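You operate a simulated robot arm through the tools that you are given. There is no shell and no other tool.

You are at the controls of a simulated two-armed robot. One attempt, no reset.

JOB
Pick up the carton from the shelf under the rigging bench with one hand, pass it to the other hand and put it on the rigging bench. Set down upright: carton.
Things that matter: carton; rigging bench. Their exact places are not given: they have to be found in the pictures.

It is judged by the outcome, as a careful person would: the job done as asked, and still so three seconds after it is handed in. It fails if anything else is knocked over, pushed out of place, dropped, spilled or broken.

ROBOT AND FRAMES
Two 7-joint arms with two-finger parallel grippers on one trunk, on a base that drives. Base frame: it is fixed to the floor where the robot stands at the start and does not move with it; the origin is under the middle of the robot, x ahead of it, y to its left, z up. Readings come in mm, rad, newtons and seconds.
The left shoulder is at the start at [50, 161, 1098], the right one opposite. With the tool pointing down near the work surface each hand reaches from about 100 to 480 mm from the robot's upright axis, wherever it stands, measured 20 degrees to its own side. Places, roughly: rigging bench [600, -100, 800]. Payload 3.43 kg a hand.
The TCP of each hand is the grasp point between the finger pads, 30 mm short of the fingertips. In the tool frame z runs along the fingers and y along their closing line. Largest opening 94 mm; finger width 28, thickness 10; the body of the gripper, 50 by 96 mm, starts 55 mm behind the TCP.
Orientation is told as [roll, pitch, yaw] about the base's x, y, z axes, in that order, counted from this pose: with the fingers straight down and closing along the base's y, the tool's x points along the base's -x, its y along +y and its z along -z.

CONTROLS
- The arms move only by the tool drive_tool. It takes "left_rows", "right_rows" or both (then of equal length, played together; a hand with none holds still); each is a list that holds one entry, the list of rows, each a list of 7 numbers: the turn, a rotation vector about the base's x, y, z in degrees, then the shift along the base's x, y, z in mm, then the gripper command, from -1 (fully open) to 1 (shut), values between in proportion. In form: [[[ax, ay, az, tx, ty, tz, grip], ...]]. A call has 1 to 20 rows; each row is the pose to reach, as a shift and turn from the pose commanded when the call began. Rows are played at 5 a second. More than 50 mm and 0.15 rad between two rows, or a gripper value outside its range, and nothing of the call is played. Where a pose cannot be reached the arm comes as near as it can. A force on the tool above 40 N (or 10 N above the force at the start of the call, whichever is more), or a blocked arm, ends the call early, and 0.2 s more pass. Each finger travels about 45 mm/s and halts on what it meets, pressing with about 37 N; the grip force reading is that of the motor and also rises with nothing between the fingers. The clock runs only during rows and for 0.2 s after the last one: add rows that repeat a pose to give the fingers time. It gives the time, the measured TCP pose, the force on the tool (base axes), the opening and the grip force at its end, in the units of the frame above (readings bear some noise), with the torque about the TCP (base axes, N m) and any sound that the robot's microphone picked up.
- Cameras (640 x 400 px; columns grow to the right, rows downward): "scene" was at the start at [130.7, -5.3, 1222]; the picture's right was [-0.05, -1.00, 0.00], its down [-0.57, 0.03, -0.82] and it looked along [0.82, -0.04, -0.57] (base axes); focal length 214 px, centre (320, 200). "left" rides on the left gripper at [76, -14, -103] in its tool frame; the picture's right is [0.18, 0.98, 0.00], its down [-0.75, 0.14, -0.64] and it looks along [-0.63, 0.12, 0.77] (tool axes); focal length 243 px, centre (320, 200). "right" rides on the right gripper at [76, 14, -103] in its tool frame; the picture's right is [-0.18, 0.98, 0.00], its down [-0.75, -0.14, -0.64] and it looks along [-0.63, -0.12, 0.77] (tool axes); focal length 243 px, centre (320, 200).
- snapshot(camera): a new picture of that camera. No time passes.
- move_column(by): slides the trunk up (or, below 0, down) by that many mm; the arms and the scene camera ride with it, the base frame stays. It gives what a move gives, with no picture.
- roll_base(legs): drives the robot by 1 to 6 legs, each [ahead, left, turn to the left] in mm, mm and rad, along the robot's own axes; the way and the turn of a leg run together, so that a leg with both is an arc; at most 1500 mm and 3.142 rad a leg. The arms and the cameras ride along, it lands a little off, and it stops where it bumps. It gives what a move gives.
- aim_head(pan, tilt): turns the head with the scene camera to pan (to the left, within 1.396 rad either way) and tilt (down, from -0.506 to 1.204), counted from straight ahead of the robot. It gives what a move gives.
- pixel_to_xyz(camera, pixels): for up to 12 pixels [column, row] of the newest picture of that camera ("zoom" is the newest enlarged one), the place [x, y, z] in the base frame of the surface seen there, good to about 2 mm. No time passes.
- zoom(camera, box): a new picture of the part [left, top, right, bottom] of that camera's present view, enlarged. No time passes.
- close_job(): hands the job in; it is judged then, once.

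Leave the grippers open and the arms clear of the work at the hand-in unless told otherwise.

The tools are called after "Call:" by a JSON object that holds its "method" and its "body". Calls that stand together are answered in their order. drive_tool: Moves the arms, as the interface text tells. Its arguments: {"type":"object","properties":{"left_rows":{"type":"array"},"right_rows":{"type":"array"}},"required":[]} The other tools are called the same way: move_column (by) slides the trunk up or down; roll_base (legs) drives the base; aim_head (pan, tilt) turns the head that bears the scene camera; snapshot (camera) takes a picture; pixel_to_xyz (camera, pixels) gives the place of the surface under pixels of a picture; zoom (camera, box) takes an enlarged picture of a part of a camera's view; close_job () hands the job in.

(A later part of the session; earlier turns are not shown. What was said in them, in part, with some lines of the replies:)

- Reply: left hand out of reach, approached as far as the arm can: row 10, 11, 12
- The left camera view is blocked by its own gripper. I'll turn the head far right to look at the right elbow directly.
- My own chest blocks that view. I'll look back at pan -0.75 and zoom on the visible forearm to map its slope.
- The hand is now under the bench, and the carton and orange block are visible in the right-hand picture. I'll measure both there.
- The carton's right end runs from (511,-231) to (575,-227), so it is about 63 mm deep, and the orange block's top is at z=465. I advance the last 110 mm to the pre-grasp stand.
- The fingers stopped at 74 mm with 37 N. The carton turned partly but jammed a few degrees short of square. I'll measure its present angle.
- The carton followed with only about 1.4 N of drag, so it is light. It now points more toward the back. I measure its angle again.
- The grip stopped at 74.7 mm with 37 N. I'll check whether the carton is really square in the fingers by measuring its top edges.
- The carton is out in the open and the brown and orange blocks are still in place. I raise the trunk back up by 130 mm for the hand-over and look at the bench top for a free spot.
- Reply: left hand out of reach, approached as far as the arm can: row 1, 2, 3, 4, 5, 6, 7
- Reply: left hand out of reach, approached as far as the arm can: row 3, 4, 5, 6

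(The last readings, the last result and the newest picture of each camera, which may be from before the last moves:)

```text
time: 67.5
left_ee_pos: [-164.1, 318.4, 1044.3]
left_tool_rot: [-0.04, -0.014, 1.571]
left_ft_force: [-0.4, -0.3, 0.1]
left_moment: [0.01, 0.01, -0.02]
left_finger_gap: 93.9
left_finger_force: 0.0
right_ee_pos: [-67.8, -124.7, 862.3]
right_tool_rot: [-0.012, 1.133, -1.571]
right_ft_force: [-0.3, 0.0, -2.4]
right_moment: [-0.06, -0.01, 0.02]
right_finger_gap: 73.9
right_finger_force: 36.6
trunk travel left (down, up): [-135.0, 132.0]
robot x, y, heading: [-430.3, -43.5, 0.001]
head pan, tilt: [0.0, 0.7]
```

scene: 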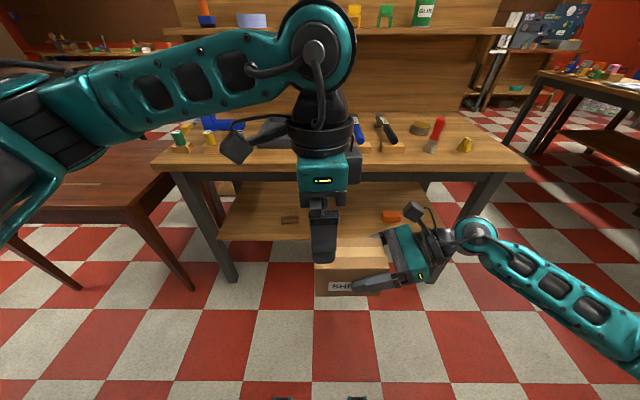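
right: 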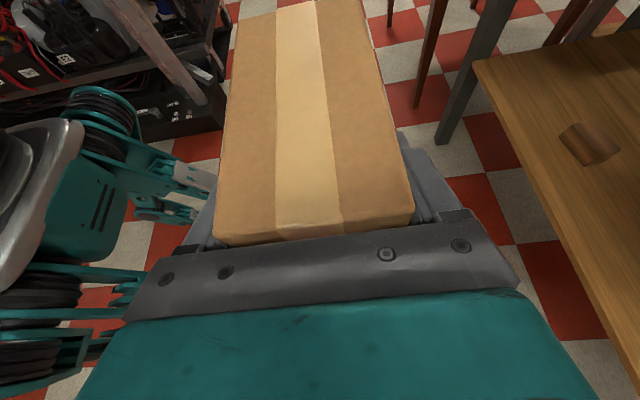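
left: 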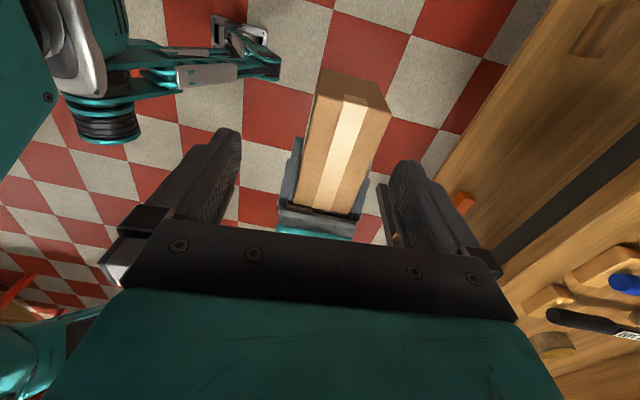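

Yaw +90° reached. Now I tilt the left hand 45° to point right and down, and bring it to the pre-grasp point above and left of the carton, about [-67,15,936].

Call:
{"method": "drive_tool", "body": {"left_rows": [[[-4.6, 0.2, -0.1, 9.6, -30, -10.8, -1], [-9.1, 0.4, -0.2, 19.3, -60, -21.6, -1], [-13.7, 0.7, -0.3, 29, -90, -32.4, -1], [-18.3, 0.9, -0.4, 38.6, -120, -43.2, -1], [-22.9, 1.1, -0.5, 48, -150, -54, -1], [-27.4, 1.3, -0.6, 58, -180, -64.8, -1], [-32, 1.6, -0.6, 67.5, -211, -75.6, -1], [-36.6, 1.8, -0.7, 77, -242, -86.4, -1], [-41.1, 2, -0.8, 87, -272, -97, -1], [-45.7, 2.2, -0.9, 96.5, -303, -108, -1], [-45.7, 2.2, -0.9, 96.5, -303, -108, -1]]]}}

Call:
{"method": "snapshot", "body": {"camera": "scene"}}

Call:
{"method": "snapshot", "body": {"camera": "left"}}

Call:
{"method": "snapshot", "body": {"camera": "right"}}

```text
time: 69.9
left_ee_pos: [-66.3, 14.7, 934.2]
left_tool_rot: [-0.002, 0.784, 1.57]
left_ft_force: [-0.2, -0.7, 0.0]
left_moment: [0.03, 0.02, 0.0]
left_finger_gap: 93.8
left_finger_force: 0.0
right_ee_pos: [-67.7, -124.2, 859.7]
right_tool_rot: [-0.01, 1.135, -1.57]
right_ft_force: [-1.1, -0.8, -1.7]
right_moment: [-0.05, 0.01, 0.02]
right_finger_gap: 73.8
right_finger_force: 36.6
trunk travel left (down, up): [-135.0, 132.0]
robot x, y, heading: [-431.6, -42.3, 0.004]
head pan, tilt: [0.0, 0.7]
```

```text
taken
```

scene: 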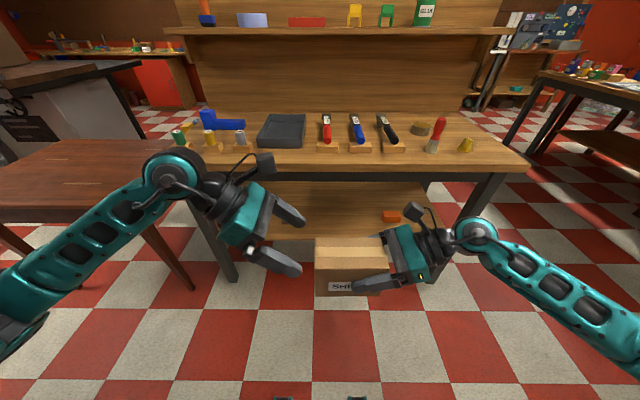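

```text
taken
```

left: 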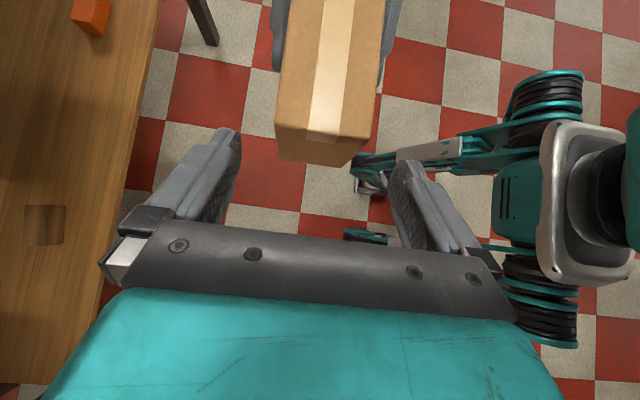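

```text
taken
```

right: 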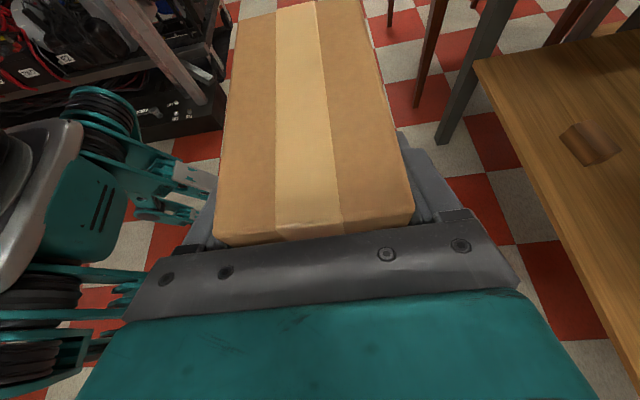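

The mirrored pose works. The left-hand picture shows the carton's left end between the fingers. I measure its corners there.

Call:
{"method": "pixel_to_xyz", "body": {"camera": "left", "pixels": [[279, 126], [369, 138], [280, 150], [345, 163], [320, 145], [300, 60], [370, 60], [335, 80], [290, 30], [378, 25]]}}

Call:
{"method": "pixel_to_xyz", "body": {"camera": "right", "pixels": [[240, 30], [355, 10], [225, 220], [405, 205], [300, 110]]}}

```text
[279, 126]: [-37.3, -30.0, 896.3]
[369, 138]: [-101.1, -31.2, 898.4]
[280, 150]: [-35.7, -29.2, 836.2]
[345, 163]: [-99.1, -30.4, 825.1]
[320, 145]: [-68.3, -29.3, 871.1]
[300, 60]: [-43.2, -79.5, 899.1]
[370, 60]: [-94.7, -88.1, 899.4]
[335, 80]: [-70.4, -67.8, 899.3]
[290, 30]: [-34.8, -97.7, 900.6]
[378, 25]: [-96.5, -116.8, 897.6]
```

```text
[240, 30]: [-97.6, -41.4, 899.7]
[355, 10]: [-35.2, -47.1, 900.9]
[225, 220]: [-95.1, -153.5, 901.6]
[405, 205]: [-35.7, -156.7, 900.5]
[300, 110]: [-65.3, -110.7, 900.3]
```

The carton spans x -102 to -35, y -157 to -29.5, top z=900. The left grasp point is [-68.5,-53.5,865], which keeps its fingertips about 8 mm from the right ones. I approach along the tool axis.

Call:
{"method": "drive_tool", "body": {"left_rows": [[[0, 0, 0, -0.4, -13.6, -13.8, -1], [0, 0, 0, -0.8, -27.2, -27.6, -1], [0, 0, 0, -1.2, -41, -41.5, -1], [0, 0, 0, -1.6, -54.6, -55.4, -1], [0, 0, 0, -2, -68.2, -69.2, -1], [0, 0, 0, -2, -68.2, -69.2, -1]]]}}

Call:
{"method": "snapshot", "body": {"camera": "scene"}}

Call:
{"method": "snapshot", "body": {"camera": "left"}}

Call:
{"method": "snapshot", "body": {"camera": "right"}}

```text
time: 71.3
left_ee_pos: [-69.8, -53.6, 866.5]
left_tool_rot: [-0.002, 0.784, 1.57]
left_ft_force: [0.2, 0.1, -0.6]
left_moment: [0.01, 0.03, -0.02]
left_finger_gap: 94.0
left_finger_force: 0.1
right_ee_pos: [-65.5, -124.5, 860.0]
right_tool_rot: [-0.013, 1.133, -1.572]
right_ft_force: [-0.1, 0.7, -2.6]
right_moment: [-0.05, 0.01, 0.0]
right_finger_gap: 74.1
right_finger_force: 37.0
trunk travel left (down, up): [-135.0, 132.0]
robot x, y, heading: [-426.1, -40.2, 0.003]
head pan, tilt: [0.0, 0.7]
```

```text
taken
```

scene: 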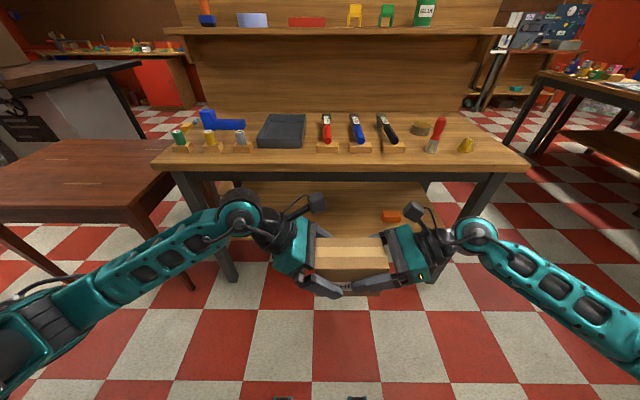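

```text
taken
```

left: 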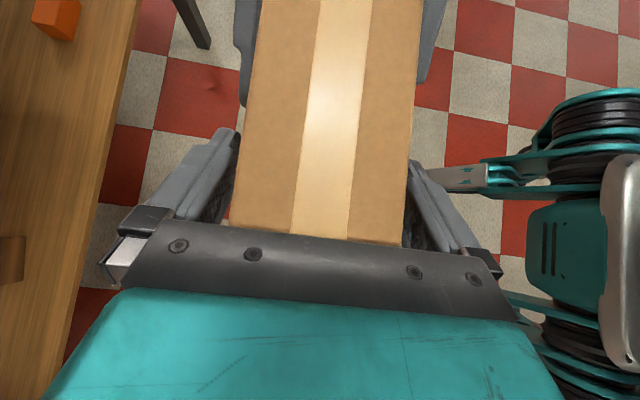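

```text
taken
```

right: 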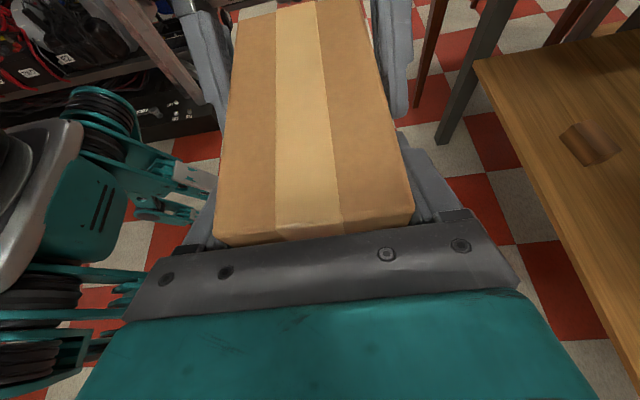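

Both hands now straddle the carton with no contact force. I close the left gripper slowly while the right keeps holding.

Call:
{"method": "drive_tool", "body": {"left_rows": [[[0, 0, 0, 0, 0, 0, -0.9], [0, 0, 0, 0, 0, 0, -0.8], [0, 0, 0, 0, 0, 0, -0.7], [0, 0, 0, 0, 0, 0, -0.6], [0, 0, 0, 0, 0, 0, -0.4], [0, 0, 0, 0, 0, 0, 0], [0, 0, 0, 0, 0, 0, 0.4], [0, 0, 0, 0, 0, 0, 0.8], [0, 0, 0, 0, 0, 0, 0.8]]]}}

Call:
{"method": "snapshot", "body": {"camera": "left"}}

```text
time: 73.3
left_ee_pos: [-69.2, -52.9, 867.3]
left_tool_rot: [-0.005, 0.784, 1.569]
left_ft_force: [11.4, -0.6, -0.4]
left_moment: [0.11, 0.24, 0.43]
left_finger_gap: 74.0
left_finger_force: 37.2
right_ee_pos: [-67.4, -124.6, 860.7]
right_tool_rot: [-0.014, 1.135, -1.569]
right_ft_force: [-11.2, 0.3, 0.7]
right_moment: [-0.02, -0.3, 0.39]
right_finger_gap: 74.0
right_finger_force: 37.1
trunk travel left (down, up): [-135.0, 132.0]
robot x, y, heading: [-431.9, -42.3, 0.007]
head pan, tilt: [0.0, 0.7]
```

```text
taken
```

left: 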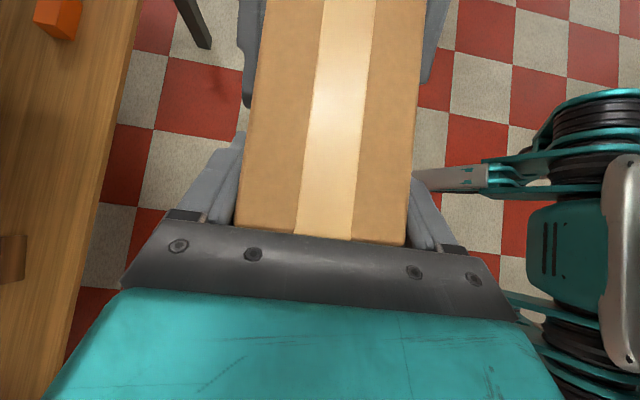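

Both grippers now hold at 74 mm with 37 N; the small ±11 N along x is just opposing misalignment. The left hand has it, so I open the right gripper.

Call:
{"method": "drive_tool", "body": {"right_rows": [[[0, 0, 0, 0, 0, 0, 0.3], [0, 0, 0, 0, 0, 0, -0.3], [0, 0, 0, 0, 0, 0, -0.7], [0, 0, 0, 0, 0, 0, -1], [0, 0, 0, 0, 0, 0, -1], [0, 0, 0, 0, 0, 0, -1]]]}}

Call:
{"method": "snapshot", "body": {"camera": "left"}}

Call:
{"method": "snapshot", "body": {"camera": "right"}}

```text
time: 74.7
left_ee_pos: [-70.5, -54.2, 867.0]
left_tool_rot: [-0.003, 0.784, 1.568]
left_ft_force: [0.3, -0.5, 0.1]
left_moment: [0.09, -0.03, -0.02]
left_finger_gap: 74.0
left_finger_force: 37.0
right_ee_pos: [-65.5, -123.4, 860.8]
right_tool_rot: [-0.011, 1.134, -1.571]
right_ft_force: [-0.2, -0.3, -1.0]
right_moment: [-0.01, -0.01, -0.01]
right_finger_gap: 94.1
right_finger_force: 0.1
trunk travel left (down, up): [-135.0, 132.0]
robot x, y, heading: [-431.3, -40.5, 0.009]
head pan, tilt: [0.0, 0.7]
```

```text
taken
```

left: 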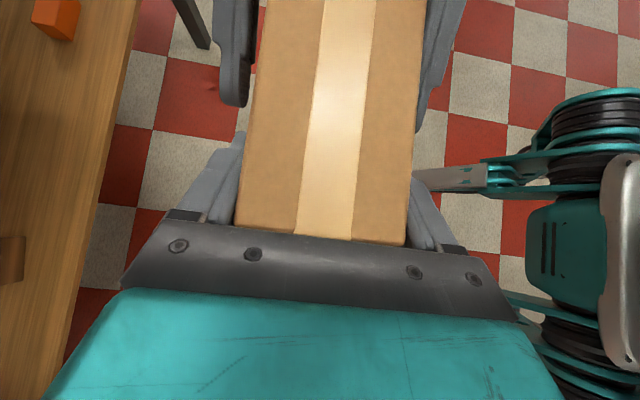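

```text
taken
```

right: 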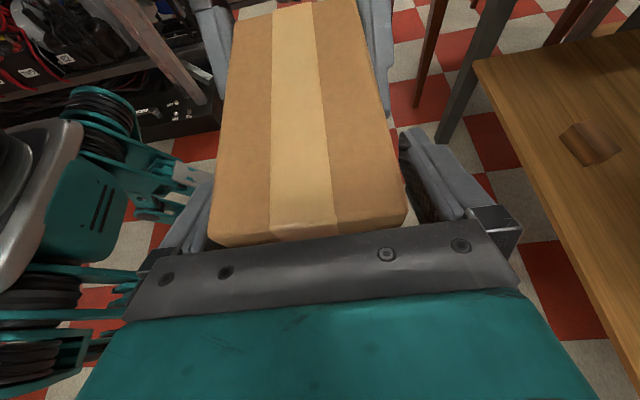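

The right gripper is open and the carton stays with the left. I draw the right hand back along its own axis (to the right and slightly up), watching the forces.

Call:
{"method": "drive_tool", "body": {"right_rows": [[[0, 0, 0, -2, -9, 4.2, -1], [0, 0, 0, -2, -27, 12.7, -1], [0, 0, 0, -2, -45, 21, -1], [0, 0, 0, -2, -63, 29.6, -1], [0, 0, 0, -2, -85, 39, -1], [0, 0, 0, -2, -110, 50, -1], [0, 0, 0, -2, -140, 60, -1], [0, 0, 0, -2, -140, 60, -1]]]}}

Call:
{"method": "snapshot", "body": {"camera": "scene"}}

Call:
{"method": "snapshot", "body": {"camera": "left"}}

```text
time: 76.5
left_ee_pos: [-69.1, -54.2, 867.9]
left_tool_rot: [-0.001, 0.783, 1.571]
left_ft_force: [0.0, 0.4, 0.1]
left_moment: [0.07, 0.02, -0.01]
left_finger_gap: 74.2
left_finger_force: 36.7
right_ee_pos: [-68.3, -268.9, 919.0]
right_tool_rot: [-0.014, 1.135, -1.572]
right_ft_force: [-0.9, 0.2, 0.2]
right_moment: [0.03, -0.03, 0.04]
right_finger_gap: 94.0
right_finger_force: 0.0
trunk travel left (down, up): [-135.0, 132.0]
robot x, y, heading: [-432.1, -38.3, 0.007]
head pan, tilt: [0.0, 0.7]
```

```text
taken
```

scene: 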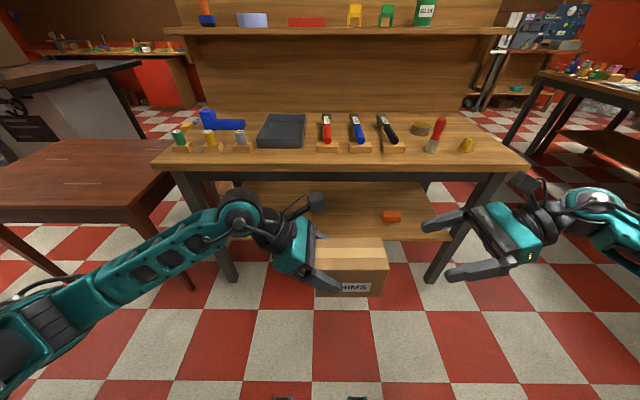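

```text
taken
```

left: 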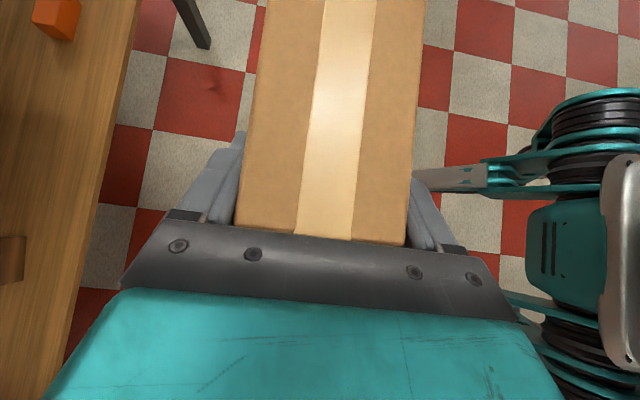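

The hand-over worked and the left hand holds the carton alone. I check that it is level, and measure the right-hand surroundings (other bench, bin, upper shelf edge) before driving.

Call:
{"method": "pixel_to_xyz", "body": {"camera": "left", "pixels": [[260, 210], [390, 220], [280, 30], [400, 30], [340, 120]]}}

Call:
{"method": "pixel_to_xyz", "body": {"camera": "scene", "pixels": [[545, 80], [600, 110], [560, 120], [630, 140], [630, 175], [340, 33], [200, 32], [490, 33], [500, 60], [420, 128], [437, 125], [466, 145]]}}

```text
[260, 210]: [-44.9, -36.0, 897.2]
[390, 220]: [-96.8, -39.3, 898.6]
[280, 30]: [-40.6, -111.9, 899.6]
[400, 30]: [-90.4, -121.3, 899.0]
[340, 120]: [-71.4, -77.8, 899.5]
```

```text
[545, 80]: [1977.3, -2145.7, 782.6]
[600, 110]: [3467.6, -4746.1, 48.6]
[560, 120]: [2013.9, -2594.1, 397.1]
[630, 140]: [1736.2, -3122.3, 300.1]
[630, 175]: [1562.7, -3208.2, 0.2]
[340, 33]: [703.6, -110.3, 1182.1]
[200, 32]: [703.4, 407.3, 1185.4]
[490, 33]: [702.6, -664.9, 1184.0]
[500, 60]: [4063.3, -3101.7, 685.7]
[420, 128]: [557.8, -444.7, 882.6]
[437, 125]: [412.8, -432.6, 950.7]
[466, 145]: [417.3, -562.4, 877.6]
```

The carton is level, the side objects are far away, and the upper shelf's front edge is at x=703, z=1184. The best free spot is the right rear of the bench, about [545,-630], behind the yellow piece and right of the tin. I pull the right arm in and raise the carton 30 mm, then lift the trunk 100 mm.

Call:
{"method": "drive_tool", "body": {"left_rows": [[[0, 0, 0, 0, 0, 6, 0.8], [0, 0, 0, 0, 0, 12, 0.8], [0, 0, 0, 0, 0, 18, 0.8], [0, 0, 0, 0, 0, 24, 0.8], [0, 0, 0, 0, 0, 30, 0.8], [0, 0, 0, 0, 0, 30, 0.8]]], "right_rows": [[[0, 0, 0, -26, -30, 0, -1], [0, 0, 0, -52, -60, 0, -1], [0, 0, 0, -78, -90, 0, -1], [0, 0, 0, -104, -120, 0, -1], [0, 0, 0, -130, -150, 0, -1], [0, 0, 0, -130, -150, 0, -1]]]}}

Call:
{"method": "move_column", "body": {"by": 100}}

Call:
{"method": "aim_head", "body": {"pan": -0.5, "tilt": 0.5}}

Call:
{"method": "snapshot", "body": {"camera": "scene"}}

```text
time: 77.9
left_ee_pos: [-68.6, -52.6, 897.7]
left_tool_rot: [-0.002, 0.784, 1.569]
left_ft_force: [0.7, -0.4, -1.8]
left_moment: [0.11, -0.02, -0.01]
left_finger_gap: 74.2
left_finger_force: 37.1
right_ee_pos: [-202.1, -416.8, 918.5]
right_tool_rot: [-0.012, 1.135, -1.574]
right_ft_force: [-0.1, 0.0, 1.1]
right_moment: [-0.03, -0.02, 0.01]
right_finger_gap: 94.0
right_finger_force: 0.0
trunk travel left (down, up): [-135.0, 132.0]
robot x, y, heading: [-429.4, -40.9, 0.007]
head pan, tilt: [0.0, 0.7]
```

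```text
time: 79.3
left_ee_pos: [-69.1, -54.8, 996.5]
left_tool_rot: [-0.002, 0.782, 1.569]
left_ft_force: [-0.2, -0.4, -2.8]
left_moment: [0.08, -0.03, 0.01]
left_finger_gap: 73.9
left_finger_force: 36.8
right_ee_pos: [-200.6, -416.4, 1019.9]
right_tool_rot: [-0.01, 1.135, -1.571]
right_ft_force: [-0.3, -0.9, 0.5]
right_moment: [0.0, 0.0, 0.02]
right_finger_gap: 94.0
right_finger_force: 0.0
trunk travel left (down, up): [-235.0, 32.0]
robot x, y, heading: [-432.3, -40.9, 0.009]
head pan, tilt: [0.0, 0.7]
```

```text
time: 80.2
left_ee_pos: [-68.4, -53.7, 996.0]
left_tool_rot: [0.0, 0.785, 1.569]
left_ft_force: [-0.3, 0.3, -1.6]
left_moment: [0.08, 0.02, 0.0]
left_finger_gap: 74.3
left_finger_force: 37.1
right_ee_pos: [-200.7, -415.6, 1018.9]
right_tool_rot: [-0.013, 1.136, -1.57]
right_ft_force: [0.4, 0.0, -0.5]
right_moment: [0.02, -0.02, -0.01]
right_finger_gap: 94.2
right_finger_force: 0.0
trunk travel left (down, up): [-235.0, 32.0]
robot x, y, heading: [-431.0, -41.5, 0.006]
head pan, tilt: [-0.499, 0.499]
```

```text
taken
```

scene: 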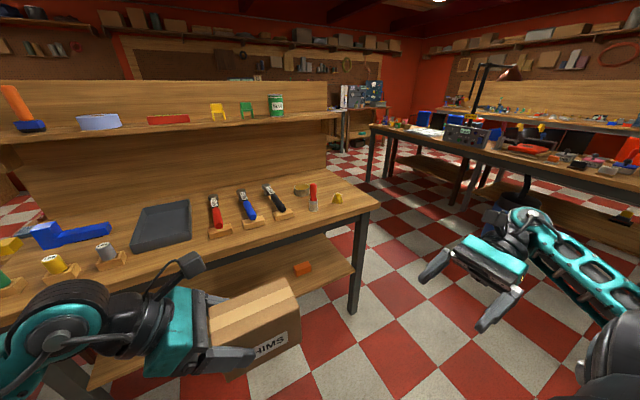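

Everything is stable. I strafe 545 mm to the right, still well in front of the bench, and look at the target area.

Call:
{"method": "roll_base", "body": {"legs": [[0, -545, 0]]}}

Call:
{"method": "aim_head", "body": {"pan": 0.0, "tilt": 0.45}}

Call:
{"method": "snapshot", "body": {"camera": "scene"}}

```text
time: 85.5
left_ee_pos: [-64.7, -601.1, 996.7]
left_tool_rot: [-0.002, 0.784, 1.567]
left_ft_force: [-0.2, -0.5, -1.2]
left_moment: [0.06, 0.02, 0.0]
left_finger_gap: 73.8
left_finger_force: 37.0
right_ee_pos: [-197.6, -965.0, 1018.8]
right_tool_rot: [-0.012, 1.136, -1.572]
right_ft_force: [0.2, 0.4, -0.2]
right_moment: [0.0, -0.02, 0.01]
right_finger_gap: 94.2
right_finger_force: 0.0
trunk travel left (down, up): [-235.0, 32.0]
robot x, y, heading: [-424.4, -588.6, 0.005]
head pan, tilt: [-0.499, 0.499]
```

```text
time: 86.4
left_ee_pos: [-66.4, -600.7, 996.0]
left_tool_rot: [0.0, 0.784, 1.569]
left_ft_force: [0.4, -0.5, -1.4]
left_moment: [0.08, 0.01, 0.02]
left_finger_gap: 74.2
left_finger_force: 37.6
right_ee_pos: [-197.4, -963.1, 1019.1]
right_tool_rot: [-0.012, 1.135, -1.573]
right_ft_force: [0.3, 0.4, 0.0]
right_moment: [-0.02, 0.0, 0.02]
right_finger_gap: 93.7
right_finger_force: 0.1
trunk travel left (down, up): [-235.0, 32.0]
robot x, y, heading: [-426.8, -589.1, 0.004]
head pan, tilt: [0.0, 0.45]
```

```text
taken
```

scene: 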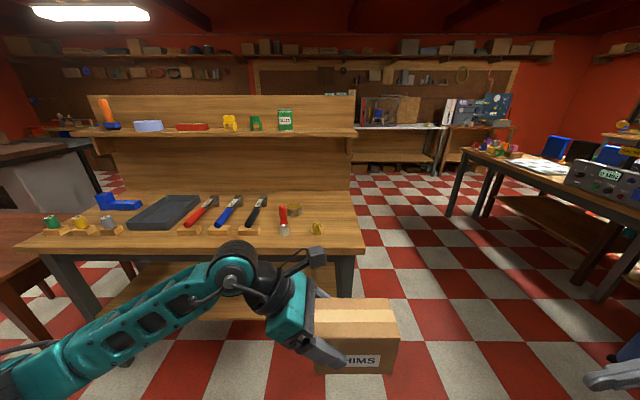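

I zoom onto the right-rear bench area to confirm it is clear and measure the neighbours and edges.

Call:
{"method": "zoom", "body": {"camera": "scene", "box": [240, 180, 380, 268]}}

Call:
{"method": "pixel_to_xyz", "body": {"camera": "zoom", "pixels": [[250, 140], [215, 110], [285, 145], [350, 185], [375, 230], [352, 205], [450, 100], [510, 80], [540, 200], [430, 180], [400, 60], [190, 215]]}}

```text
4.55 times, centred on (310, 224) of scene
```

zoom: 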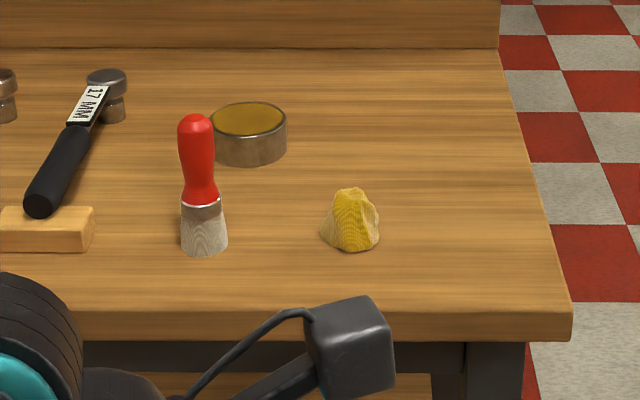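

```text
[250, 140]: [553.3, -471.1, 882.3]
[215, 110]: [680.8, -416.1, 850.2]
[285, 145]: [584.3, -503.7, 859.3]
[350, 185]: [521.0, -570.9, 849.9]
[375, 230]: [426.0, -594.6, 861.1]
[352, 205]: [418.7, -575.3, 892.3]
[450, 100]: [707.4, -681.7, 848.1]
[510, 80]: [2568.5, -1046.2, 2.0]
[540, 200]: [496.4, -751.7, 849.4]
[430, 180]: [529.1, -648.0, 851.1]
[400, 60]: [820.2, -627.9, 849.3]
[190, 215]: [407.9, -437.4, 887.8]
```

The right-rear area is wide open: the tin ends at y=-510, the yellow piece spans x 412–440 and y -550 to -605 with its top at z=892, and the bench's right edge is at y=-755. I raise the carton another 20 mm, then drive forward 300 mm.

Call:
{"method": "drive_tool", "body": {"left_rows": [[[0, 0, 0, 0, 0, 7, 0.8], [0, 0, 0, 0, 0, 14, 0.8], [0, 0, 0, 0, 0, 20, 0.8], [0, 0, 0, 0, 0, 20, 0.8]]]}}

Call:
{"method": "roll_base", "body": {"legs": [[300, 0, 0]]}}

Call:
{"method": "snapshot", "body": {"camera": "scene"}}

```text
time: 87.4
left_ee_pos: [-64.2, -601.8, 1016.6]
left_tool_rot: [-0.002, 0.783, 1.567]
left_ft_force: [-0.4, 0.9, -2.1]
left_moment: [0.08, 0.0, 0.02]
left_finger_gap: 73.8
left_finger_force: 37.0
right_ee_pos: [-197.9, -963.5, 1020.1]
right_tool_rot: [-0.012, 1.135, -1.572]
right_ft_force: [-0.5, 0.6, 0.3]
right_moment: [-0.01, 0.01, 0.01]
right_finger_gap: 94.2
right_finger_force: 0.0
trunk travel left (down, up): [-235.0, 32.0]
robot x, y, heading: [-427.3, -591.2, 0.006]
head pan, tilt: [0.0, 0.45]
```

```text
time: 89.5
left_ee_pos: [237.1, -596.1, 1016.0]
left_tool_rot: [-0.002, 0.785, 1.573]
left_ft_force: [0.8, 0.4, -1.7]
left_moment: [0.1, -0.01, -0.01]
left_finger_gap: 74.0
left_finger_force: 36.4
right_ee_pos: [106.0, -959.4, 1020.2]
right_tool_rot: [-0.013, 1.135, -1.568]
right_ft_force: [-0.1, 0.1, -1.1]
right_moment: [0.0, -0.02, -0.01]
right_finger_gap: 93.7
right_finger_force: 0.0
trunk travel left (down, up): [-235.0, 32.0]
robot x, y, heading: [-125.6, -585.2, 0.011]
head pan, tilt: [0.0, 0.45]
```

```text
taken
```

scene: 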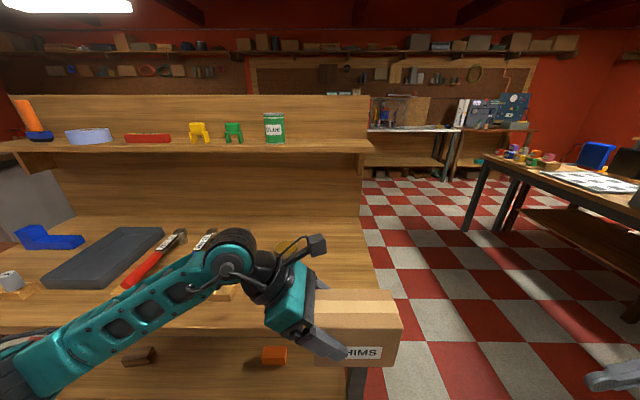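

I check the forearm's height over the bench (the brush top is z≈967) before the next advance.

Call:
{"method": "pixel_to_xyz", "body": {"camera": "scene", "pixels": [[230, 250], [225, 295], [180, 320], [120, 330], [100, 370], [60, 390], [265, 300], [270, 340], [316, 245], [290, 320]]}}

```text
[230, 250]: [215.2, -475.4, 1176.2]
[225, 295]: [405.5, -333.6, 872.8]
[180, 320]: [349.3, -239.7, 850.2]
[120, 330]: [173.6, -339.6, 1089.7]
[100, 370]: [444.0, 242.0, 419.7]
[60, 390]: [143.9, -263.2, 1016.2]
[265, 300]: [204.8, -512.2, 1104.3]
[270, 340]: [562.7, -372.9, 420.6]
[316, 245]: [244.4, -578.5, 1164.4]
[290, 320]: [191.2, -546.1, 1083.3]
```

The forearm slopes down toward the elbow at about z 1016, so I'll extend the arm forward by 130 mm first, with the carton well above everything, and recheck the elbow height before driving in.

Call:
{"method": "drive_tool", "body": {"left_rows": [[[0, 0, 0, 20, 0, 0, 0.8], [0, 0, 0, 40, 0, 0, 0.8], [0, 0, 0, 60, 0, 0, 0.8], [0, 0, 0, 80, 0, 0, 0.8], [0, 0, 0, 100, 0, 0, 0.8], [0, 0, 0, 120, 0, 0, 0.8], [0, 0, 0, 130, 0, 0, 0.8], [0, 0, 0, 130, 0, 0, 0.8]]]}}

Call:
{"method": "aim_head", "body": {"pan": 0.3, "tilt": 0.6}}

Call:
{"method": "snapshot", "body": {"camera": "scene"}}

```text
time: 91.3
left_ee_pos: [365.2, -596.6, 1016.6]
left_tool_rot: [-0.001, 0.784, 1.572]
left_ft_force: [0.7, -0.3, -1.4]
left_moment: [0.08, -0.03, 0.04]
left_finger_gap: 74.0
left_finger_force: 36.3
right_ee_pos: [106.4, -959.7, 1018.5]
right_tool_rot: [-0.012, 1.133, -1.569]
right_ft_force: [1.2, 0.6, -0.5]
right_moment: [-0.01, 0.01, -0.02]
right_finger_gap: 94.3
right_finger_force: 0.1
trunk travel left (down, up): [-235.0, 32.0]
robot x, y, heading: [-121.7, -585.1, 0.008]
head pan, tilt: [0.0, 0.45]
```

```text
time: 92.1
left_ee_pos: [366.0, -597.2, 1016.0]
left_tool_rot: [-0.001, 0.785, 1.574]
left_ft_force: [-0.4, -0.5, -2.6]
left_moment: [0.09, 0.02, 0.0]
left_finger_gap: 74.0
left_finger_force: 36.8
right_ee_pos: [105.5, -959.5, 1019.2]
right_tool_rot: [-0.01, 1.134, -1.567]
right_ft_force: [0.3, -0.8, -0.5]
right_moment: [0.0, -0.02, -0.02]
right_finger_gap: 94.1
right_finger_force: 0.0
trunk travel left (down, up): [-235.0, 32.0]
robot x, y, heading: [-125.8, -584.3, 0.006]
head pan, tilt: [0.3, 0.6]
```

```text
taken
```

scene: 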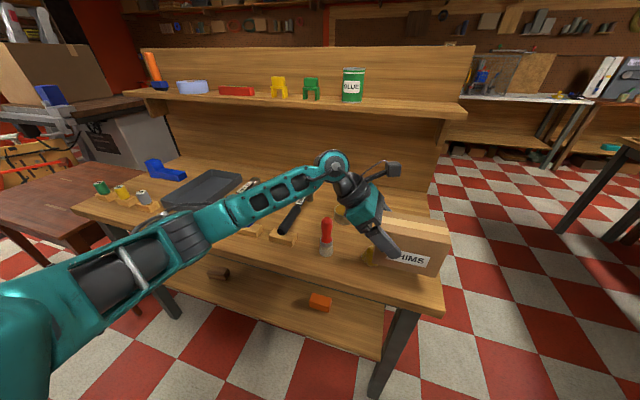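

I measure the arm along its length in this view.

Call:
{"method": "pixel_to_xyz", "body": {"camera": "scene", "pixels": [[332, 155], [300, 175], [265, 205], [230, 215], [195, 220], [185, 250], [150, 250], [110, 270], [90, 310], [150, 290], [326, 225], [327, 250]]}}

```text
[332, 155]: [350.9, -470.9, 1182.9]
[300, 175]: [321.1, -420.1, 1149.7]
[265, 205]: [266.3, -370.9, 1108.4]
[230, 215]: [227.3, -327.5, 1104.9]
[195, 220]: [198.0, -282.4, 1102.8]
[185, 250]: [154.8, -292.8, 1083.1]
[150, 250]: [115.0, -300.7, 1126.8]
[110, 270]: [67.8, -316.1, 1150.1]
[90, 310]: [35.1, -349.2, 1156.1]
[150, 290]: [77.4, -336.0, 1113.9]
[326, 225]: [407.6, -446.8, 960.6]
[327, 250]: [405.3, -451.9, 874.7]
```

The elbow and forearm stay above z≈1020, well clear of the brush and tools. I drive 178 mm forward to bring the carton above the free spot.

Call:
{"method": "roll_base", "body": {"legs": [[178, 0, 0]]}}

Call:
{"method": "aim_head", "body": {"pan": 0.1, "tilt": 0.7}}

Call:
{"method": "snapshot", "body": {"camera": "scene"}}

Call:
{"method": "snapshot", "body": {"camera": "left"}}

```text
time: 93.7
left_ee_pos: [530.2, -592.9, 1015.1]
left_tool_rot: [0.002, 0.782, 1.578]
left_ft_force: [0.5, -0.4, -1.9]
left_moment: [0.08, 0.02, -0.02]
left_finger_gap: 74.1
left_finger_force: 36.8
right_ee_pos: [272.6, -957.6, 1018.9]
right_tool_rot: [-0.015, 1.133, -1.566]
right_ft_force: [1.0, -0.1, -0.5]
right_moment: [-0.01, 0.02, -0.01]
right_finger_gap: 94.1
right_finger_force: 0.1
trunk travel left (down, up): [-235.0, 32.0]
robot x, y, heading: [40.1, -583.6, 0.011]
head pan, tilt: [0.3, 0.6]
stopped in leg 1: the robot was blocked; the commanded pose is now the measured one
```

```text
time: 94.5
left_ee_pos: [530.1, -593.9, 1015.5]
left_tool_rot: [0.0, 0.784, 1.578]
left_ft_force: [-0.2, 0.9, -1.2]
left_moment: [0.07, -0.04, -0.04]
left_finger_gap: 74.1
left_finger_force: 37.0
right_ee_pos: [271.6, -957.4, 1020.7]
right_tool_rot: [-0.012, 1.133, -1.565]
right_ft_force: [-0.2, -1.4, 0.0]
right_moment: [-0.03, -0.01, 0.0]
right_finger_gap: 94.1
right_finger_force: 0.1
trunk travel left (down, up): [-235.0, 32.0]
robot x, y, heading: [42.3, -584.4, 0.012]
head pan, tilt: [0.099, 0.7]
```

```text
taken
```

scene: 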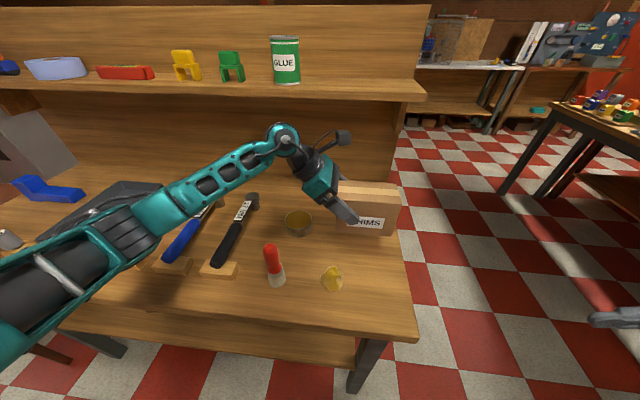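

```text
taken
```

left: 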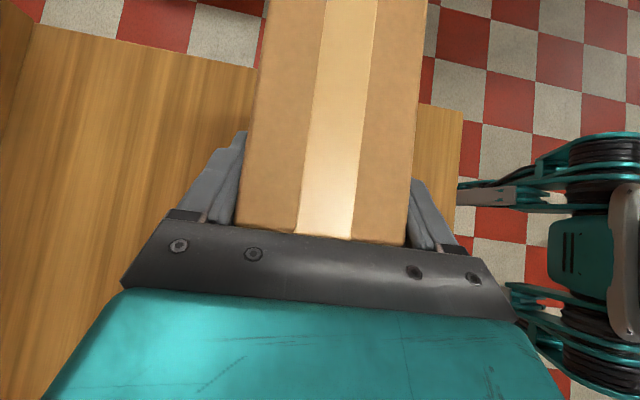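

The base was blocked at x≈41, probably the chassis touching the bench leg. Everything on the bench still stands. I back off 20 mm to break the contact and check the bench has not shifted.

Call:
{"method": "roll_base", "body": {"legs": [[-20, 0, 0]]}}

Call:
{"method": "snapshot", "body": {"camera": "scene"}}

Call:
{"method": "pixel_to_xyz", "body": {"camera": "scene", "pixels": [[390, 328], [250, 300], [273, 258], [273, 278], [332, 270], [333, 285], [298, 215], [298, 228], [240, 215], [215, 270], [286, 50], [370, 370]]}}

```text
time: 95.3
left_ee_pos: [509.0, -593.7, 1016.1]
left_tool_rot: [-0.003, 0.785, 1.576]
left_ft_force: [-0.1, -0.7, -2.0]
left_moment: [0.1, -0.02, 0.03]
left_finger_gap: 73.6
left_finger_force: 36.9
right_ee_pos: [252.7, -957.2, 1020.2]
right_tool_rot: [-0.011, 1.135, -1.565]
right_ft_force: [0.1, 0.0, 0.0]
right_moment: [-0.03, -0.02, -0.04]
right_finger_gap: 93.9
right_finger_force: 0.1
trunk travel left (down, up): [-235.0, 32.0]
robot x, y, heading: [22.1, -584.4, 0.013]
head pan, tilt: [0.099, 0.7]
```

```text
taken
```

scene: 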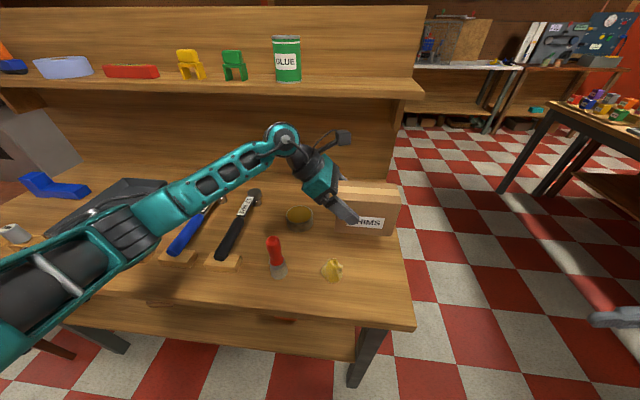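

```text
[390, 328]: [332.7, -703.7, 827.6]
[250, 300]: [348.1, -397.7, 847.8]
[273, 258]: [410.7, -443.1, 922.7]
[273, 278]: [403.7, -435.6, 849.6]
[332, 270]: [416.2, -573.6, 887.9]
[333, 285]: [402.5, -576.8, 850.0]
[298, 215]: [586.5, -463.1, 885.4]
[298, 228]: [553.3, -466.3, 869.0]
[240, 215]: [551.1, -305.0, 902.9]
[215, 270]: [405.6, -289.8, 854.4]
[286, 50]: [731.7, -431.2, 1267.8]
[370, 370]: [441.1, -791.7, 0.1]
```

The bench edge (x=332.7) and all objects are where they were. I extend the carton to x≈545 and lower it to about 6 mm above the bench top.

Call:
{"method": "drive_tool", "body": {"left_rows": [[[0, 0, 0, 12, 0, 0, 0.8], [0, 0, 0, 24, 0, 0, 0.8], [0, 0, 0, 36, -1, 0, 0.8], [0, 0, 0, 36, -1, -12, 0.8], [0, 0, 0, 36, -1, -24, 0.8], [0, 0, 0, 36, -1, -36, 0.8], [0, 0, 0, 36, -1, -48, 0.8], [0, 0, 0, 36, -1, -58, 0.8], [0, 0, 0, 36, -1, -68, 0.8], [0, 0, 0, 36, -1, -78, 0.8], [0, 0, 0, 36, -1, -86, 0.8], [0, 0, 0, 36, -1, -92, 0.8], [0, 0, 0, 36, -1, -92, 0.8]]]}}

Call:
{"method": "snapshot", "body": {"camera": "scene"}}

Call:
{"method": "snapshot", "body": {"camera": "left"}}

```text
time: 98.1
left_ee_pos: [547.5, -594.5, 923.9]
left_tool_rot: [0.001, 0.783, 1.578]
left_ft_force: [-0.3, -0.3, -2.0]
left_moment: [0.1, -0.02, 0.02]
left_finger_gap: 73.9
left_finger_force: 36.7
right_ee_pos: [252.2, -957.5, 1019.2]
right_tool_rot: [-0.011, 1.135, -1.566]
right_ft_force: [0.3, 0.2, 0.7]
right_moment: [0.0, 0.01, 0.04]
right_finger_gap: 94.2
right_finger_force: 0.0
trunk travel left (down, up): [-235.0, 32.0]
robot x, y, heading: [20.1, -581.6, 0.013]
head pan, tilt: [0.099, 0.7]
```

```text
taken
```

scene: 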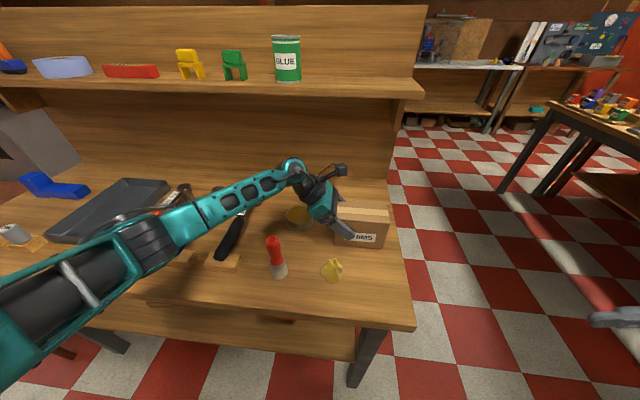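

```text
taken
```

left: 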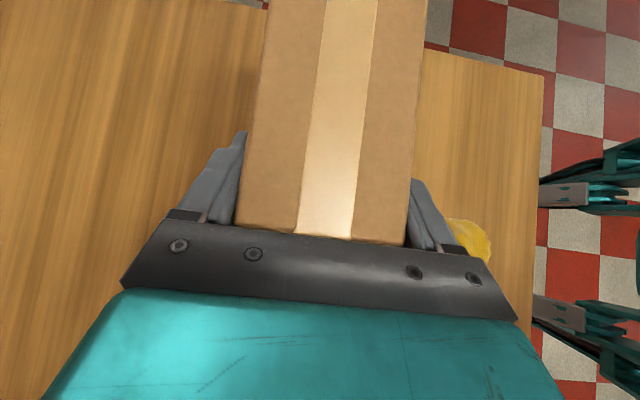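

The carton is just above the bench, clear of the yellow piece and the tin. I zoom in on it to judge the gap.

Call:
{"method": "zoom", "body": {"camera": "scene", "box": [250, 170, 420, 300]}}

Call:
{"method": "pixel_to_xyz", "body": {"camera": "zoom", "pixels": [[345, 265], [480, 285], [350, 275], [500, 290], [420, 285], [330, 140], [510, 155], [400, 240]]}}

```text
3.08 times, centred on (335, 235) of scene
```

zoom: 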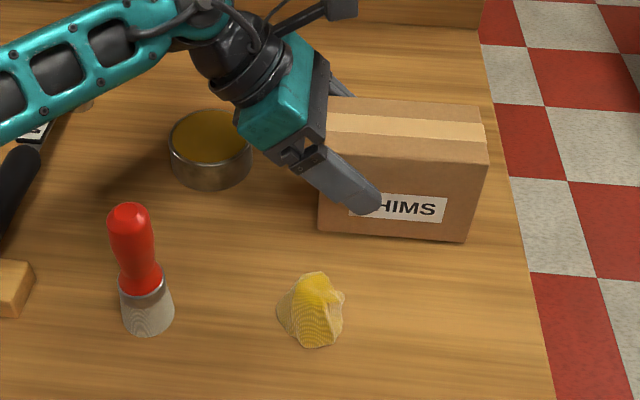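

```text
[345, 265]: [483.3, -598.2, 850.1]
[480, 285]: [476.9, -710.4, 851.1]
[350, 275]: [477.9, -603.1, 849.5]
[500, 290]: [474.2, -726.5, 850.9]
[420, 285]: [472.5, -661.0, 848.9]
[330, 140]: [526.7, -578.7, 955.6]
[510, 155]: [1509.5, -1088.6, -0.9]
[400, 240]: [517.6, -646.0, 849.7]
```

About 6 mm remain. I lower it gently in 1.5 mm steps and watch the force.

Call:
{"method": "drive_tool", "body": {"left_rows": [[[0, 0, 0, 0, 0, -1.5, 0.8], [0, 0, 0, 0, 0, -3, 0.8], [0, 0, 0, 0, 0, -4.5, 0.8], [0, 0, 0, 0, 0, -5.5, 0.8], [0, 0, 0, 0, 0, -5.5, 0.8]]]}}

Call:
{"method": "zoom", "body": {"camera": "scene", "box": [300, 190, 420, 270]}}

```text
time: 99.3
left_ee_pos: [546.7, -595.5, 918.4]
left_tool_rot: [0.001, 0.782, 1.576]
left_ft_force: [0.1, 1.2, -2.2]
left_moment: [0.05, 0.0, 0.01]
left_finger_gap: 73.8
left_finger_force: 36.9
right_ee_pos: [252.3, -957.3, 1019.3]
right_tool_rot: [-0.012, 1.134, -1.566]
right_ft_force: [-0.3, 1.4, -1.0]
right_moment: [0.0, 0.01, 0.0]
right_finger_gap: 93.9
right_finger_force: 0.1
trunk travel left (down, up): [-235.0, 32.0]
robot x, y, heading: [21.1, -582.5, 0.011]
head pan, tilt: [0.099, 0.7]
```

```text
5.00 times, centred on (360, 230) of scene
```

zoom: 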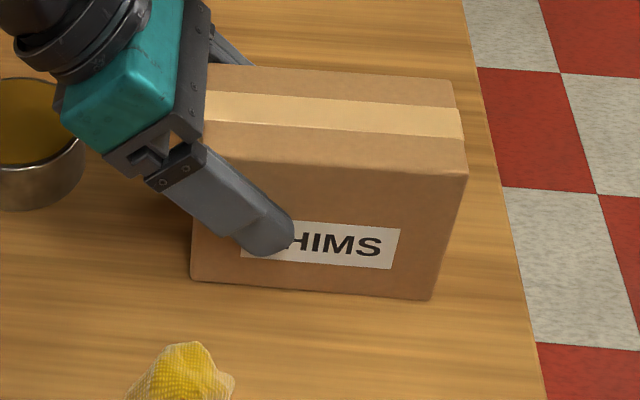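

The force is still the carton's weight (-2.2 N), so it isn't quite down. I check the top height and continue in 1 mm steps.

Call:
{"method": "pixel_to_xyz", "body": {"camera": "zoom", "pixels": [[250, 80], [450, 90], [230, 130], [450, 155], [200, 275], [420, 290], [300, 310], [440, 320]]}}

Call:
{"method": "drive_tool", "body": {"left_rows": [[[0, 0, 0, 0, 0, -1, 0.8], [0, 0, 0, 0, 0, -2, 0.8], [0, 0, 0, 0, 0, -2, 0.8]]]}}

```text
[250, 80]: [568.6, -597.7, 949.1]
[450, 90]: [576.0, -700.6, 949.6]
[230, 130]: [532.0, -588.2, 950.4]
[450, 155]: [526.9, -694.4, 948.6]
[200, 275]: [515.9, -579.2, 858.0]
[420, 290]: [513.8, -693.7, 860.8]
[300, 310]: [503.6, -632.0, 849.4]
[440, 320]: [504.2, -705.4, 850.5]
```

```text
time: 100.1
left_ee_pos: [546.8, -595.4, 919.5]
left_tool_rot: [-0.002, 0.785, 1.576]
left_ft_force: [1.1, 2.3, 6.2]
left_moment: [-0.2, 0.18, -0.03]
left_finger_gap: 73.9
left_finger_force: 37.0
right_ee_pos: [251.8, -958.2, 1020.1]
right_tool_rot: [-0.011, 1.133, -1.566]
right_ft_force: [-0.4, -0.5, -0.4]
right_moment: [0.01, 0.04, -0.04]
right_finger_gap: 94.0
right_finger_force: 0.1
trunk travel left (down, up): [-235.0, 32.0]
robot x, y, heading: [20.8, -585.9, 0.012]
head pan, tilt: [0.099, 0.7]
```

Contact: +6 N upward, and the carton's top is level at about 949.5, so it stands on the bench. I relax 1 mm and open the left gripper gradually.

Call:
{"method": "drive_tool", "body": {"left_rows": [[[0, 0, 0, 0, 0, 1, 0.8], [0, 0, 0, 0, 0, 1, 0.3], [0, 0, 0, 0, 0, 1, -0.3], [0, 0, 0, 0, 0, 1, -0.6], [0, 0, 0, 0, 0, 1, -0.75], [0, 0, 0, 0, 0, 1, -0.9], [0, 0, 0, 0, 0, 1, -1], [0, 0, 0, 0, 0, 1, -1], [0, 0, 0, 0, 0, 1, -1]]]}}

Call:
{"method": "zoom", "body": {"camera": "scene", "box": [300, 190, 420, 270]}}

Call:
{"method": "snapshot", "body": {"camera": "left"}}

```text
time: 102.1
left_ee_pos: [546.6, -595.5, 916.9]
left_tool_rot: [-0.001, 0.784, 1.577]
left_ft_force: [-0.2, -0.4, -0.4]
left_moment: [0.0, 0.03, 0.01]
left_finger_gap: 93.6
left_finger_force: 0.0
right_ee_pos: [253.3, -956.4, 1020.0]
right_tool_rot: [-0.013, 1.133, -1.565]
right_ft_force: [0.3, 0.7, 0.9]
right_moment: [-0.02, 0.01, -0.02]
right_finger_gap: 94.0
right_finger_force: 0.1
trunk travel left (down, up): [-235.0, 32.0]
robot x, y, heading: [16.9, -584.2, 0.014]
head pan, tilt: [0.099, 0.7]
```

```text
5.00 times, centred on (360, 230) of scene
```

zoom: 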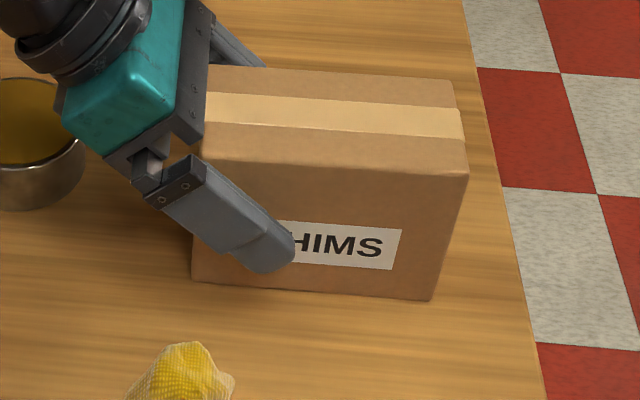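

```text
taken
```

left: 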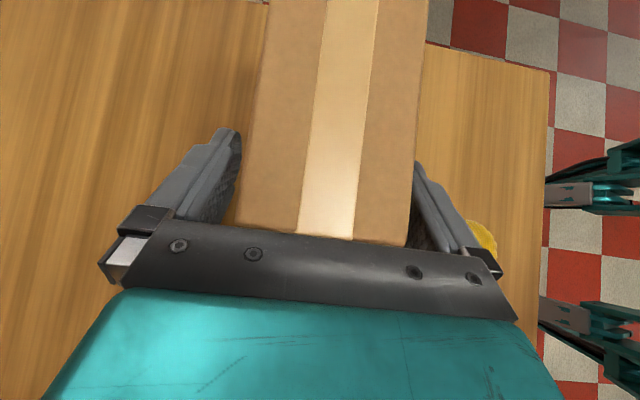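

The carton stands free. I withdraw the left hand along its own axis (left and up), then straight up.

Call:
{"method": "drive_tool", "body": {"left_rows": [[[0, 0, 0, 0, 7, 7, -1], [0, 0, 0, 0, 17, 17, -1], [0, 0, 0, 0, 28, 28, -1], [0, 0, 0, 0, 40, 40, -1], [0, 0, 0, 0, 52, 55, -1], [0, 0, 0, 0, 64, 70, -1], [0, 0, 0, 0, 74, 90, -1], [0, 0, 0, 0, 80, 110, -1], [0, 0, 0, 0, 80, 125, -1], [0, 0, 0, 0, 80, 125, -1]]]}}

Call:
{"method": "snapshot", "body": {"camera": "scene"}}

Call:
{"method": "zoom", "body": {"camera": "scene", "box": [240, 160, 440, 300]}}

```text
time: 104.3
left_ee_pos: [546.9, -516.3, 1041.5]
left_tool_rot: [0.001, 0.783, 1.576]
left_ft_force: [-0.5, 0.2, -0.3]
left_moment: [-0.01, -0.01, 0.01]
left_finger_gap: 93.8
left_finger_force: 0.1
right_ee_pos: [251.7, -957.8, 1020.2]
right_tool_rot: [-0.014, 1.135, -1.568]
right_ft_force: [0.5, 0.1, 0.7]
right_moment: [0.02, -0.01, -0.02]
right_finger_gap: 93.8
right_finger_force: 0.0
trunk travel left (down, up): [-235.0, 32.0]
robot x, y, heading: [18.5, -581.9, 0.011]
head pan, tilt: [0.099, 0.7]
```

```text
taken
```

scene: 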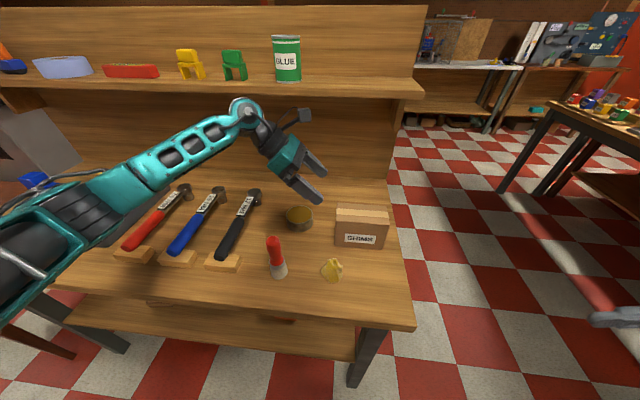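

```text
2.86 times, centred on (340, 230) of scene
```

zoom: 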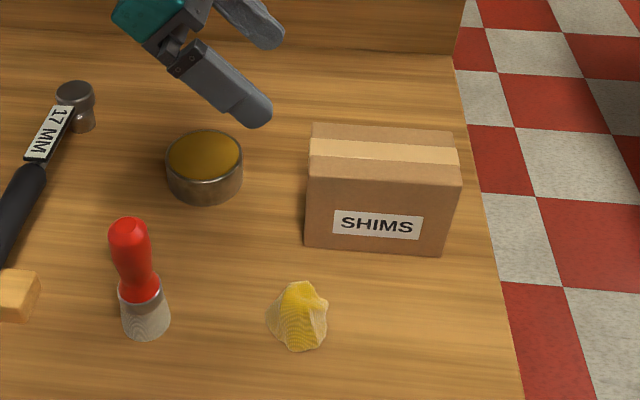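

The carton stands upright and alone, with the tin, brush and yellow piece untouched. Before backing away I check that the forearm's underside is above the brush (967) along the way.

Call:
{"method": "pixel_to_xyz", "body": {"camera": "scene", "pixels": [[240, 130], [190, 165], [155, 188], [120, 225], [85, 235], [60, 280], [320, 195], [310, 190], [290, 170], [274, 240], [362, 218], [362, 245]]}}

```text
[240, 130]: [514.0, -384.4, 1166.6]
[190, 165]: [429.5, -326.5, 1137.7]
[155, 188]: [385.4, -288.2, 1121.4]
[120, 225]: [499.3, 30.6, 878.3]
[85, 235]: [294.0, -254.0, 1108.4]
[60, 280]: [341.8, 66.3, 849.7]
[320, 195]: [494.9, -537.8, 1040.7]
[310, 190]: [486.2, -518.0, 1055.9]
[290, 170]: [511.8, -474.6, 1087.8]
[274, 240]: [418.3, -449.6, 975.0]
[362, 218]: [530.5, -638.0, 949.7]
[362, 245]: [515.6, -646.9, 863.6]
```

The arm is everywhere above 1010 mm, so it clears everything. I drive straight back 450 mm.

Call:
{"method": "roll_base", "body": {"legs": [[-450, 0, 0]]}}

Call:
{"method": "aim_head", "body": {"pan": 0.1, "tilt": 0.5}}

Call:
{"method": "snapshot", "body": {"camera": "scene"}}

Call:
{"method": "zoom", "body": {"camera": "scene", "box": [60, 150, 400, 330]}}

```text
time: 107.0
left_ee_pos: [93.0, -520.2, 1041.7]
left_tool_rot: [-0.003, 0.784, 1.577]
left_ft_force: [0.2, 0.6, -0.4]
left_moment: [0.01, -0.01, -0.04]
left_finger_gap: 93.9
left_finger_force: 0.0
right_ee_pos: [-201.2, -963.7, 1018.9]
right_tool_rot: [-0.011, 1.133, -1.563]
right_ft_force: [-0.4, -0.3, 0.4]
right_moment: [0.03, -0.01, 0.0]
right_finger_gap: 93.9
right_finger_force: 0.1
trunk travel left (down, up): [-235.0, 32.0]
robot x, y, heading: [-432.9, -591.5, 0.01]
head pan, tilt: [0.099, 0.7]
```

```text
time: 107.7
left_ee_pos: [94.0, -521.2, 1041.4]
left_tool_rot: [-0.001, 0.784, 1.578]
left_ft_force: [-0.2, -0.2, -0.4]
left_moment: [0.01, 0.01, 0.01]
left_finger_gap: 93.9
left_finger_force: 0.0
right_ee_pos: [-199.9, -963.1, 1019.4]
right_tool_rot: [-0.012, 1.135, -1.563]
right_ft_force: [-0.4, -0.7, 0.2]
right_moment: [0.01, -0.04, -0.01]
right_finger_gap: 94.1
right_finger_force: 0.0
trunk travel left (down, up): [-235.0, 32.0]
robot x, y, heading: [-433.0, -590.5, 0.01]
head pan, tilt: [0.099, 0.499]
```

```text
taken
```

scene: 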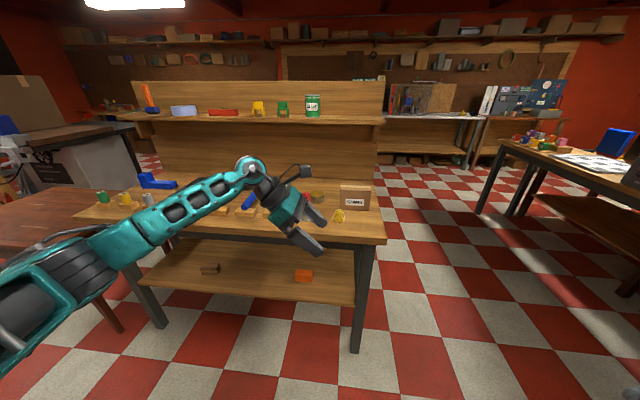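

```text
1.88 times, centred on (230, 240) of scene
```

zoom: 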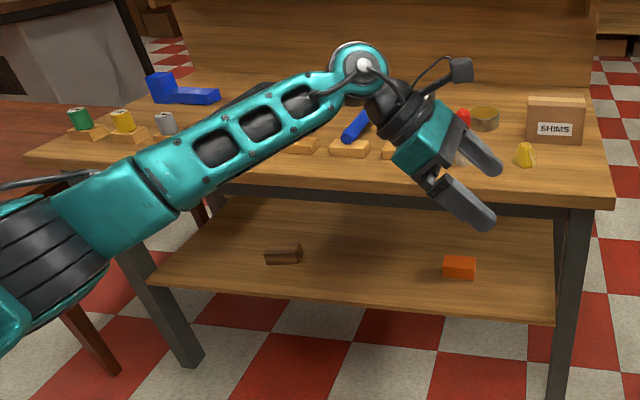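

Everything stands in place. One last measurement of the carton and the two shelf blocks to confirm nothing moved.

Call:
{"method": "pixel_to_xyz", "body": {"camera": "scene", "pixels": [[355, 188], [355, 200], [303, 272], [303, 280], [211, 268], [340, 215], [317, 196]]}}

```text
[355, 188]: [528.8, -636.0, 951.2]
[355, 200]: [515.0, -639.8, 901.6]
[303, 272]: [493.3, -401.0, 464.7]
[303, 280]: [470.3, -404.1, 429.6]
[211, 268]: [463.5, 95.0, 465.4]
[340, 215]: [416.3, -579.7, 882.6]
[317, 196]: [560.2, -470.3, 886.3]
```

The carton stands upright on the bench at about [547,-636], with its top at z≈950. The orange block (y≈-401), brown block, yellow piece and tin are all where they were. Both grippers are open and clear of the bench, so I hand the job in.

Call:
{"method": "close_job", "body": {}}

```text
The job is handed in.
```

The carton is upright on the rigging bench, on a clear spot at the right rear, about [547, -636]. I handed the job in.

- **Pick-up:** The right hand took it from the shelf under the bench. I had to turn it and slide it about 40 mm toward the front of the shelf before I could grip it squarely.
- **Hand-over:** Both hands gripped the carton in the open in front of the bench. I then opened the right hand and drew it away.
- **Set-down:** The left hand lowered it onto the bench and released it. It stayed level and upright, with its top at z≈950.
- **One bump:** On the last drive forward the base was blocked, probably by a bench leg. I backed off 20 mm. The bench edge and the nearby objects measured the same as before.

At hand-in, nothing else had been knocked over. The tin, the yellow piece and the two shelf blocks measured where they started, and I rechecked the brush after the bump. Both grippers are open and the arms are clear of the bench.
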